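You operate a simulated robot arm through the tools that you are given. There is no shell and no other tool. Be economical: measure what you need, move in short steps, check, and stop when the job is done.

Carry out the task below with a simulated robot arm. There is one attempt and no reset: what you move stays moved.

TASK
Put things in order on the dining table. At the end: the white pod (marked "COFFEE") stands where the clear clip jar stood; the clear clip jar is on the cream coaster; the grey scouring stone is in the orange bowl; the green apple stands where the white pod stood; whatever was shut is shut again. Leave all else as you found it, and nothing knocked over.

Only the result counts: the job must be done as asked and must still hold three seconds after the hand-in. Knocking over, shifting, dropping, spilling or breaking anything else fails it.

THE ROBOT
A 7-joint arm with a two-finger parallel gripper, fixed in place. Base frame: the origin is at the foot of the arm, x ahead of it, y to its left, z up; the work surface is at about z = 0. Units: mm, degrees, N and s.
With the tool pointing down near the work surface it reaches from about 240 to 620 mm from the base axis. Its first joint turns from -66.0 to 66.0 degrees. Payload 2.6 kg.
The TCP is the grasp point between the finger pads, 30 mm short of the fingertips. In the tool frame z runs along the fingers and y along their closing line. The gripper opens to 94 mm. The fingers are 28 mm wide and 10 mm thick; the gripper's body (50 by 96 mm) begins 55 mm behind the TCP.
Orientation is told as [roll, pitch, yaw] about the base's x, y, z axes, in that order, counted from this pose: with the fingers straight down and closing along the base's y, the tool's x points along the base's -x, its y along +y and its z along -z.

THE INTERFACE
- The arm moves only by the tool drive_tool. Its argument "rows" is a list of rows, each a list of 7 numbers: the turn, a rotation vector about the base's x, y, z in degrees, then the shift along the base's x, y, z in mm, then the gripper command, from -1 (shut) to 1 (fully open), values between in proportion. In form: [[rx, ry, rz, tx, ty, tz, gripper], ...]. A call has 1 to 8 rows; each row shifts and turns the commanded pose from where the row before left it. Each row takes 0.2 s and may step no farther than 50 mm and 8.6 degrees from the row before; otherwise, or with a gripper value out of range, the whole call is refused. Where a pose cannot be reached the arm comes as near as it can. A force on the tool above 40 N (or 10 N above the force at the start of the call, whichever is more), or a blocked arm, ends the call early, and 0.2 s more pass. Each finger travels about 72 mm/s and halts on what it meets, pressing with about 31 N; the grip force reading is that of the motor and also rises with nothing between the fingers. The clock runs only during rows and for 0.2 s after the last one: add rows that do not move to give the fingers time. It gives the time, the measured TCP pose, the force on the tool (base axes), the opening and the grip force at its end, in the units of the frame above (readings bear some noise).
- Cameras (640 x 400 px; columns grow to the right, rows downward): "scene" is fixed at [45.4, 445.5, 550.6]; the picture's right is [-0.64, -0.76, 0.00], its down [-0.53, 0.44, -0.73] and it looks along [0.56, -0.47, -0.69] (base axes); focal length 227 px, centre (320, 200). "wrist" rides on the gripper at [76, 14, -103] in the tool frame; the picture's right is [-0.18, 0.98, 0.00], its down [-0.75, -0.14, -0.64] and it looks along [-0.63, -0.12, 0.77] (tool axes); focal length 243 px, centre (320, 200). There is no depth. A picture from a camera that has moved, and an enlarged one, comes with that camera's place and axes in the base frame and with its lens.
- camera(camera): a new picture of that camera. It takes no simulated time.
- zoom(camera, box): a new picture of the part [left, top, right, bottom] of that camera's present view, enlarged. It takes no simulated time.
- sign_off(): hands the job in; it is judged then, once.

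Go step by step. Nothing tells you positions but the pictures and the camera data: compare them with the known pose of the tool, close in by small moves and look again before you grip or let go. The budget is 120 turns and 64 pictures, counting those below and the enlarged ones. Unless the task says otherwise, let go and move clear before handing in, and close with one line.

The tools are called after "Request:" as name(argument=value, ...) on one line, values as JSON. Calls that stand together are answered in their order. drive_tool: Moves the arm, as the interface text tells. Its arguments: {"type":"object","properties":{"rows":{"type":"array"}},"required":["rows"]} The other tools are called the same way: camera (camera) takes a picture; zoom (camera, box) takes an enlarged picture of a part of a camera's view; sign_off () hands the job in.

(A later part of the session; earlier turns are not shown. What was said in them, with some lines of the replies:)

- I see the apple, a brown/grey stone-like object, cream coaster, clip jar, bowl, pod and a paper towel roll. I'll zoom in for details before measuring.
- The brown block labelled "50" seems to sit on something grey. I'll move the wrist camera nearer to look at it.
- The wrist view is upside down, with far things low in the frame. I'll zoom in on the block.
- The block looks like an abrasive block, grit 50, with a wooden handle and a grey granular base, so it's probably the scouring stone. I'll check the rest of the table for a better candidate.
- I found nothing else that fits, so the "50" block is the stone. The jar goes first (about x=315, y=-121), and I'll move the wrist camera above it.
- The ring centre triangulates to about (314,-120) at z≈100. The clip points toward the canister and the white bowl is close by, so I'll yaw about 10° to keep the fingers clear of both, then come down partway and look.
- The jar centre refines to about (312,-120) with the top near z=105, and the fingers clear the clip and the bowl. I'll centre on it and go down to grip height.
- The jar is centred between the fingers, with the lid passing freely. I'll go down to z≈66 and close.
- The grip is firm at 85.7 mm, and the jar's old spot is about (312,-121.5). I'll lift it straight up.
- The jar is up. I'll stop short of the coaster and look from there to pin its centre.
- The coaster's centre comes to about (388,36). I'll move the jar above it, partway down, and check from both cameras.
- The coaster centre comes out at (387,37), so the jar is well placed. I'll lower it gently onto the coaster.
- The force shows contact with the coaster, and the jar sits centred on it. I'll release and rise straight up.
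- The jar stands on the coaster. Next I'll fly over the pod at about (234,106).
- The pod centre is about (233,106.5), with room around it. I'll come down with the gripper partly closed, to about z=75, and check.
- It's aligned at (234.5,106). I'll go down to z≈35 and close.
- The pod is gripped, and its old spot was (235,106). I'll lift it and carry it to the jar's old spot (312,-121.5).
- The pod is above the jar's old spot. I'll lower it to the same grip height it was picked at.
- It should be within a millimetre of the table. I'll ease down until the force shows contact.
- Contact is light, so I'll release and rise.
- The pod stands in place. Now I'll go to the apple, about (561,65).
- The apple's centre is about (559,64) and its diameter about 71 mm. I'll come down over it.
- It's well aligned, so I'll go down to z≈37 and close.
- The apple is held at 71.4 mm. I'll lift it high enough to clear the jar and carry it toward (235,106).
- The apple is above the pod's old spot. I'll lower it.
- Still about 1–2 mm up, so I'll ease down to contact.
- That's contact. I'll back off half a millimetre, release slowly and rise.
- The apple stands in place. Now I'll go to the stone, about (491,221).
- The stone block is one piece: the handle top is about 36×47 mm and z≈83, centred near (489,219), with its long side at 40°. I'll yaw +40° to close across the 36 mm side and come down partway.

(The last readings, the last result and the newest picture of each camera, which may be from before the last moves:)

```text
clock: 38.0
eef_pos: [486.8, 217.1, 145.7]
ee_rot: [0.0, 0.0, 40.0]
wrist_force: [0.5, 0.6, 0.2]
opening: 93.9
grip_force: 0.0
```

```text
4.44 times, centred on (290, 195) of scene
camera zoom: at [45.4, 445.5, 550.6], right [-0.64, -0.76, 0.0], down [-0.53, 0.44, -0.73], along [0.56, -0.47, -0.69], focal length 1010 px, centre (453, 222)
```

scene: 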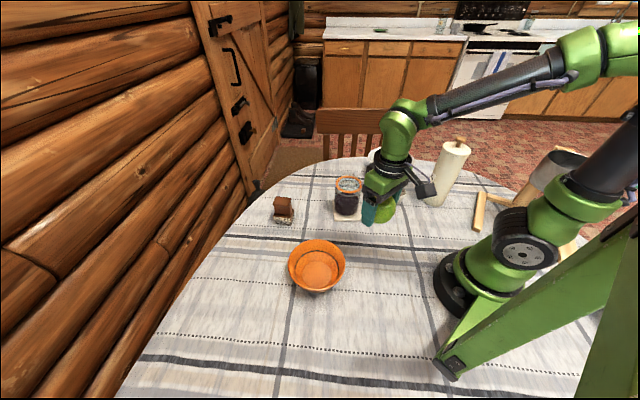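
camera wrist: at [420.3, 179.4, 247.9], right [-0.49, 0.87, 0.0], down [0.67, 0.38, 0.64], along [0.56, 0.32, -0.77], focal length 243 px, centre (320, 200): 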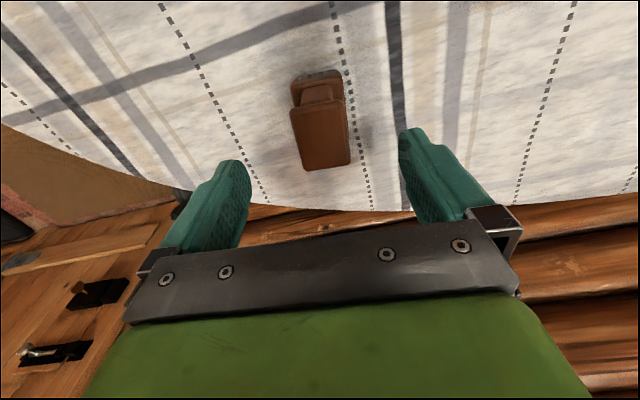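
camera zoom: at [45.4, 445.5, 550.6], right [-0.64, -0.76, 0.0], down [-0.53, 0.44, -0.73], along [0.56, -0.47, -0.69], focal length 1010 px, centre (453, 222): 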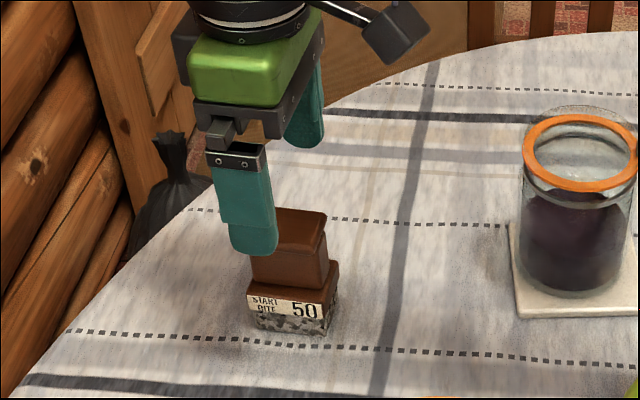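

It's aligned, with the top centre near (486,219.5). I'll shift slightly and descend to z≈69 to grip the handle, with the tips staying above the base ledge.

Request:
drive_tool(rows=[[0, 0, 0, -0.5, 2, -20, 1], [0, 0, 0, 0, 0, -20, 0.9], [0, 0, 0, 0, 0, -20, 0.8], [0, 0, 0, 0, 0, -16, 0.7], [0, 0, 0, 0, 0, 0, 0.5]])

Request:
camera(camera="wrist")

Request:
zoom(camera="scene", box=[255, 170, 325, 235])

```text
clock: 39.2
eef_pos: [486.5, 219.6, 71.3]
ee_rot: [0.0, 0.0, 40.0]
wrist_force: [0.4, -0.4, 0.5]
opening: 70.3
grip_force: 0.0
```

```text
21 pictures are left
camera wrist: at [420.1, 181.4, 172.1], right [-0.49, 0.87, 0.0], down [0.67, 0.38, 0.64], along [0.56, 0.32, -0.77], focal length 243 px, centre (320, 200)
```

wrist: 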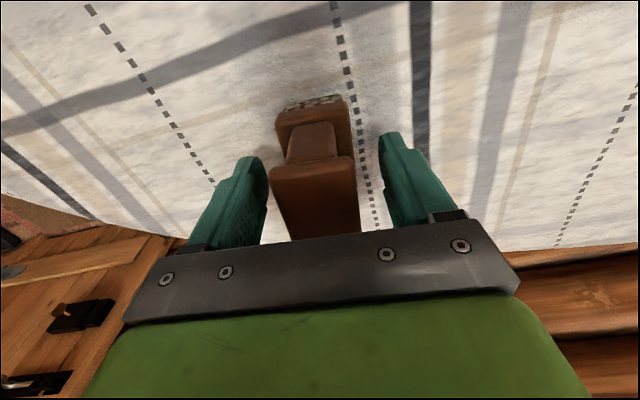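

```text
6.15 times, centred on (290, 202) of scene
camera zoom: at [45.4, 445.5, 550.6], right [-0.64, -0.76, 0.0], down [-0.53, 0.44, -0.73], along [0.56, -0.47, -0.69], focal length 1398 px, centre (505, 185)
```

zoom: 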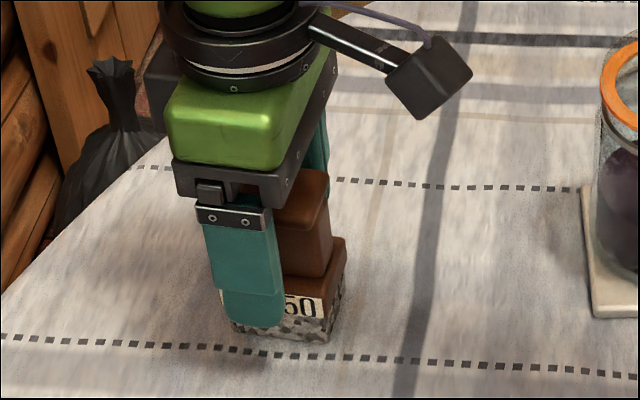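

The handle lies between the fingers, so I'll close on it.

Request:
drive_tool(rows=[[0, 0, 0, 0, 0, -2, 0.3], [0, 0, 0, 0, 0, 0, 0.0], [0, 0, 0, 0, 0, 0, -0.2], [0, 0, 0, 0, 0, 0, -0.4], [0, 0, 0, 0, 0, 0, -0.4]])

Request:
camera(camera="wrist")

```text
clock: 40.4
eef_pos: [487.7, 218.4, 67.5]
ee_rot: [-0.1, 0.0, 40.0]
wrist_force: [0.4, -0.7, 0.2]
opening: 43.3
grip_force: 31.5
```

```text
19 pictures are left
camera wrist: at [420.4, 181.3, 170.3], right [-0.49, 0.87, 0.0], down [0.67, 0.38, 0.64], along [0.56, 0.32, -0.77], focal length 243 px, centre (320, 200)
```

wrist: 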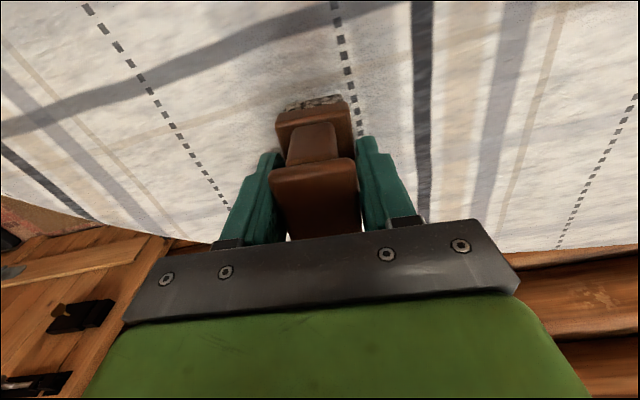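

It's held at 43.3 mm. I'll lift gently and check.

Request:
drive_tool(rows=[[0, 0, 0, 0, 0, 4, -0.4], [0, 0, 0, 0, 0, 10, -0.4], [0, 0, 0, 0, 0, 20, -0.4], [0, 0, 0, 0, 0, 30, -0.4], [0, 0, 0, 0, 0, 0, -0.4]])

Request:
zoom(camera="scene", box=[240, 140, 340, 240])

```text
clock: 41.6
eef_pos: [486.1, 219.9, 131.7]
ee_rot: [0.0, -0.1, 40.0]
wrist_force: [0.3, 0.3, -1.4]
opening: 43.4
grip_force: 31.5
```

```text
4.00 times, centred on (290, 190) of scene
camera zoom: at [45.4, 445.5, 550.6], right [-0.64, -0.76, 0.0], down [-0.53, 0.44, -0.73], along [0.56, -0.47, -0.69], focal length 909 px, centre (440, 240)
```

zoom: 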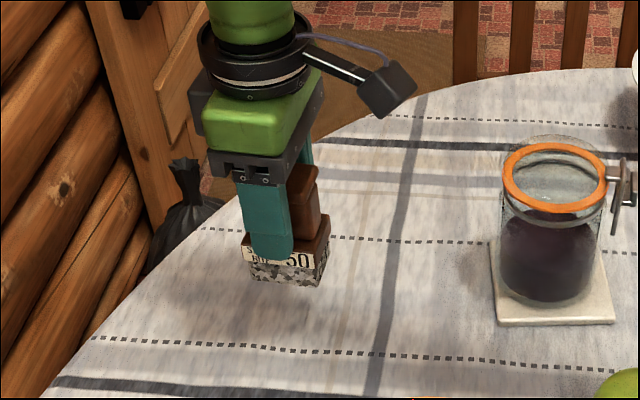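

The stone hangs steady. I'll carry it above the orange bowl, estimated centre (272,263), keeping high.

Request:
drive_tool(rows=[[0, 0, 0, 0, 0, 25, -0.4], [0, 0, 0, -42, 8.5, 15, -0.4], [0, 0, 0, -43, 8.5, 0, -0.4], [0, 0, 0, -43, 8.5, 0, -0.4], [0, 0, 0, -43, 8.5, 0, -0.4], [0, 0, 0, -43, 8.5, 0, -0.4], [0, 0, 0, 0, 0, 0, -0.4]])

Request:
camera(camera="wrist")

Request:
zoom(camera="scene", box=[260, 200, 380, 300])

```text
clock: 43.2
eef_pos: [272.2, 261.8, 170.1]
ee_rot: [0.1, 0.1, 40.0]
wrist_force: [-0.1, 0.4, -1.7]
opening: 43.3
grip_force: 30.6
```

```text
17 pictures are left
camera wrist: at [205.6, 224.0, 273.5], right [-0.49, 0.87, 0.0], down [0.67, 0.38, 0.64], along [0.56, 0.32, -0.77], focal length 243 px, centre (320, 200)
```

wrist: 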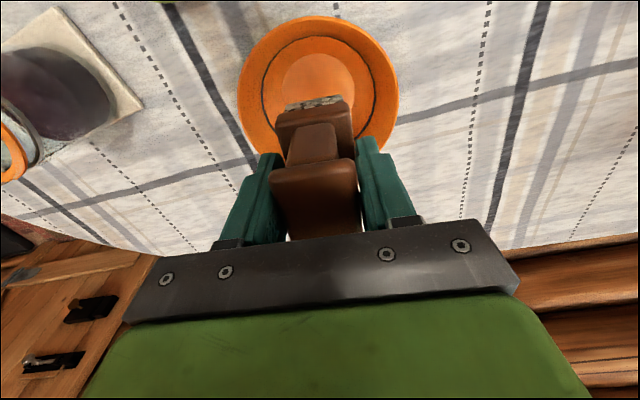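

```text
4.00 times, centred on (320, 250) of scene
camera zoom: at [45.3, 445.5, 550.6], right [-0.64, -0.76, 0.0], down [-0.53, 0.44, -0.73], along [0.56, -0.47, -0.69], focal length 909 px, centre (320, 0)
```

zoom: 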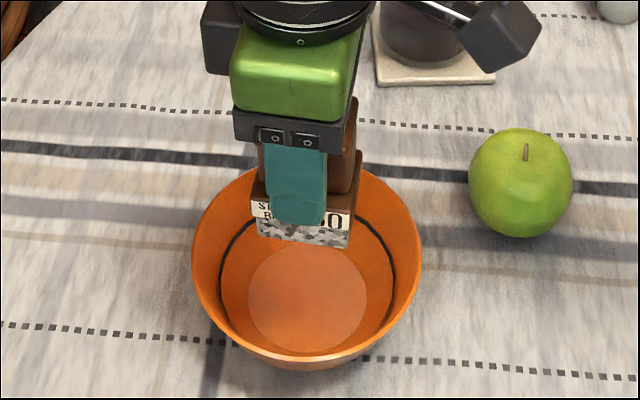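

The floor of the bowl is centred at about (273,260), right under the stone. I'll lower it in.

Request:
drive_tool(rows=[[0, 0, 0, 0.5, -1, -25, -0.4], [0, 0, 0, 0, 0, -25, -0.4], [0, 0, 0, 0, 0, -20, -0.4], [0, 0, 0, 0, 0, -10, -0.4], [0, 0, 0, 0, 0, 0, -0.4]])

Request:
zoom(camera="scene", box=[260, 200, 380, 300])

Request:
camera(camera="wrist")

```text
clock: 44.4
eef_pos: [273.1, 262.0, 91.0]
ee_rot: [0.0, 0.0, 39.9]
wrist_force: [-0.4, -0.7, -1.4]
opening: 43.5
grip_force: 31.3
```

```text
4.00 times, centred on (320, 250) of scene
camera zoom: at [45.4, 445.5, 550.6], right [-0.64, -0.76, 0.0], down [-0.53, 0.44, -0.73], along [0.56, -0.47, -0.69], focal length 909 px, centre (320, 0)
```

zoom: 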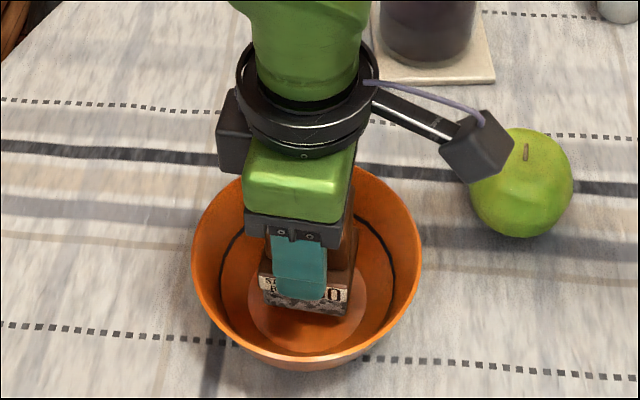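

```text
14 pictures are left
camera wrist: at [206.2, 222.9, 194.0], right [-0.49, 0.87, 0.0], down [0.67, 0.38, 0.64], along [0.56, 0.32, -0.77], focal length 243 px, centre (320, 200)
```

wrist: 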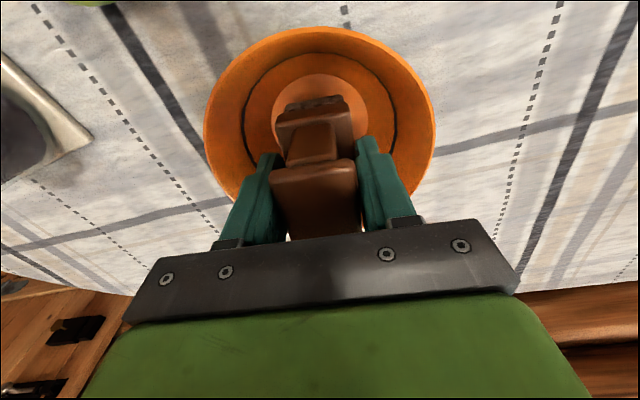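

It's well centred. I'll lower in small steps until contact.

Request:
drive_tool(rows=[[0, 0, 0, 0, -1, -6, -0.4], [0, 0, 0, 0, 0, -3, -0.4], [0, 0, 0, 0, 0, 0, -0.4]])

Request:
drive_tool(rows=[[0, 0, 0, 0, 0, -1.5, -0.4], [0, 0, 0, 0, 0, 0, -0.4]])

Request:
drive_tool(rows=[[0, 0, 0, 0, 0, -1.5, -0.4], [0, 0, 0, 0, 0, 0, -0.4]])

```text
clock: 45.2
eef_pos: [274.0, 258.9, 81.3]
ee_rot: [0.0, -0.1, 39.9]
wrist_force: [-0.4, 0.2, -0.9]
opening: 43.3
grip_force: 30.9
```

```text
clock: 45.8
eef_pos: [273.5, 259.3, 80.8]
ee_rot: [0.0, 0.0, 40.0]
wrist_force: [-0.6, 0.5, -2.1]
opening: 43.2
grip_force: 31.3
```

```text
clock: 46.4
eef_pos: [273.3, 259.0, 79.7]
ee_rot: [0.0, 0.1, 40.1]
wrist_force: [-0.5, 0.5, -1.6]
opening: 43.5
grip_force: 31.5
```

No contact yet, so I'll continue in small steps.

Request:
drive_tool(rows=[[0, 0, 0, 0, 0, -1.5, -0.4], [0, 0, 0, 0, 0, 0, -0.4]])

Request:
drive_tool(rows=[[0, 0, 0, 0, 0, -1, -0.4], [0, 0, 0, 0, 0, 0, -0.4]])

```text
clock: 47.0
eef_pos: [272.5, 259.5, 77.8]
ee_rot: [0.0, 0.0, 39.8]
wrist_force: [0.3, -1.0, -2.1]
opening: 43.5
grip_force: 30.9
```

```text
clock: 47.6
eef_pos: [274.0, 258.5, 77.1]
ee_rot: [-0.1, 0.0, 40.0]
wrist_force: [-0.6, 0.1, -2.0]
opening: 43.4
grip_force: 31.1
```

Request:
drive_tool(rows=[[0, 0, 0, 0, 0, -1, -0.4], [0, 0, 0, 0, 0, 0, -0.4]])

Request:
drive_tool(rows=[[0, 0, 0, 0, 0, -1, -0.4], [0, 0, 0, 0, 0, 0, -0.4]])

Request:
zoom(camera="scene", box=[280, 230, 360, 300])

```text
clock: 48.2
eef_pos: [274.5, 259.3, 75.9]
ee_rot: [0.0, 0.0, 40.0]
wrist_force: [0.8, -0.3, -2.0]
opening: 43.2
grip_force: 30.9
```

```text
clock: 48.8
eef_pos: [274.2, 259.3, 74.8]
ee_rot: [0.0, -0.1, 40.0]
wrist_force: [0.3, -0.5, -1.5]
opening: 43.4
grip_force: 30.8
```

```text
5.71 times, centred on (320, 265) of scene
camera zoom: at [45.4, 445.5, 550.6], right [-0.64, -0.76, 0.0], down [-0.53, 0.44, -0.73], along [0.56, -0.47, -0.69], focal length 1298 px, centre (320, -171)
```

zoom: 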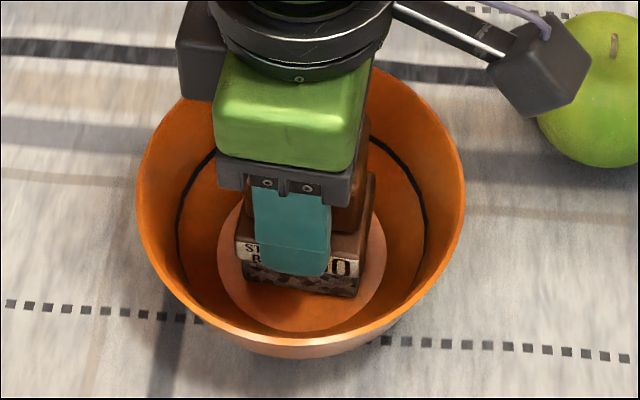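

It's just above the floor. I'll ease down further.

Request:
drive_tool(rows=[[0, 0, 0, 0, 0, -1, -0.4], [0, 0, 0, 0, 0, 0, -0.4]])

Request:
drive_tool(rows=[[0, 0, 0, 0, 0, -1, -0.4], [0, 0, 0, 0, 0, 0, -0.4]])

```text
clock: 49.4
eef_pos: [273.4, 259.3, 75.7]
ee_rot: [0.0, -0.1, 40.0]
wrist_force: [-3.1, -2.4, 13.2]
opening: 43.3
grip_force: 30.9
```

```text
clock: 50.0
eef_pos: [274.0, 260.6, 74.0]
ee_rot: [0.0, 0.0, 40.0]
wrist_force: [-5.3, -4.8, 24.9]
opening: 43.6
grip_force: 31.2
```

Contact is made, a bit firm. I'll back off about 2 mm to unload, then release gradually and rise.

Request:
drive_tool(rows=[[0, 0, 0, 0, 0, 1.5, -0.4], [0, 0, 0, 0, 0, 0, -0.4]])

```text
clock: 50.6
eef_pos: [273.1, 260.8, 75.3]
ee_rot: [0.0, 0.0, 40.0]
wrist_force: [1.2, 2.5, 1.4]
opening: 43.5
grip_force: 31.0
```

Request:
drive_tool(rows=[[0, 0, 0, 0, 0, 0, 0.05], [0, 0, 0, 0, 0, 0, 0.2], [0, 0, 0, 0, 0, 0, 0.3], [0, 0, 0, 0, 0, 0, 0.3], [0, 0, 0, 0, 0, 15, 0.3], [0, 0, 0, 0, 0, 35, 0.3], [0, 0, 0, 0, 0, 45, 0.3], [0, 0, 0, 0, 0, 45, 0.3]])

Request:
camera(camera="scene")

Request:
camera(camera="wrist")

```text
clock: 52.4
eef_pos: [272.9, 259.9, 215.0]
ee_rot: [0.0, 0.1, 40.0]
wrist_force: [-0.2, -0.2, 0.7]
opening: 61.1
grip_force: 0.0
```

```text
12 pictures are left
```

scene: 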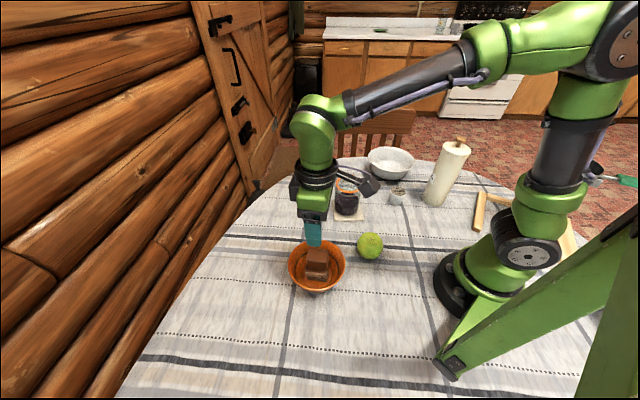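

```text
11 pictures are left
camera wrist: at [206.3, 222.1, 317.4], right [-0.49, 0.87, 0.0], down [0.67, 0.38, 0.64], along [0.56, 0.31, -0.77], focal length 243 px, centre (320, 200)
```

wrist: 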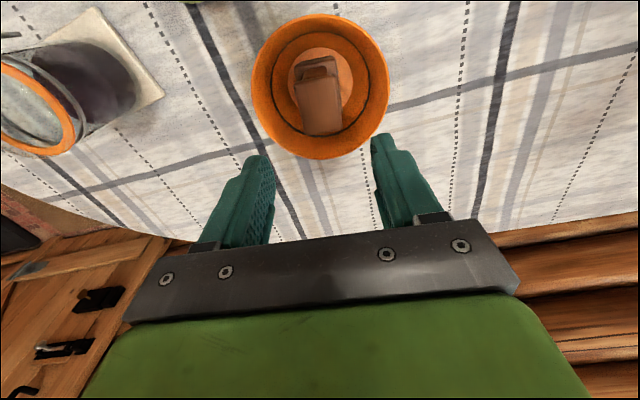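

The stone sits in the bowl and the bowl hasn't moved. I'll raise the arm clear and take a final close look.

Request:
drive_tool(rows=[[0, 0, 0, 10, 10, 45, 0.3], [0, 0, 0, 10, 10, 45, 0.3], [0, 0, 0, 0, 0, 0, 0.3]])

Request:
zoom(camera="scene", box=[280, 150, 440, 250])

Request:
zoom(camera="scene", box=[260, 200, 420, 300])

```text
clock: 53.2
eef_pos: [294.5, 280.2, 305.3]
ee_rot: [0.1, 0.1, 40.1]
wrist_force: [-0.1, -1.0, 0.1]
opening: 61.1
grip_force: 0.0
```

```text
4.00 times, centred on (360, 200) of scene
camera zoom: at [45.4, 445.5, 550.6], right [-0.64, -0.76, 0.0], down [-0.53, 0.44, -0.73], along [0.56, -0.47, -0.69], focal length 909 px, centre (160, 200)
```

zoom: 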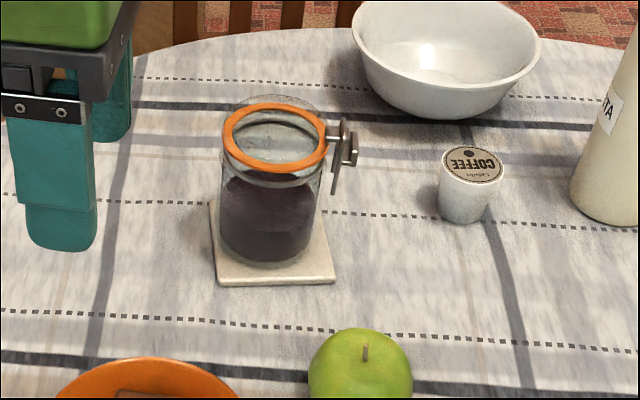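

```text
4.00 times, centred on (340, 250) of scene
camera zoom: at [45.4, 445.5, 550.6], right [-0.64, -0.76, 0.0], down [-0.53, 0.44, -0.73], along [0.56, -0.47, -0.69], focal length 909 px, centre (240, 0)
```

zoom: 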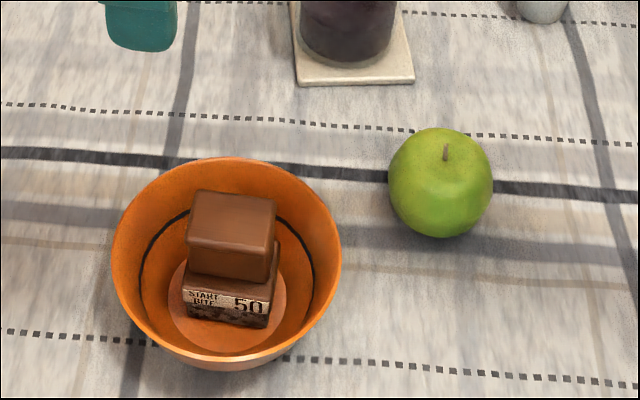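

Jar, pod, apple and stone all stand where they were asked to. The jar's lid is still shut, nothing else has moved, and the arm is clear, so I'm handing in.

Request:
sign_off()

```text
The job is handed in.
```

I've handed in the job: the clip jar is on the coaster (lid never opened), the pod is where the jar stood, the apple is where the pod stood, and the stone (I took it to be the block marked "50") is in the orange bowl.
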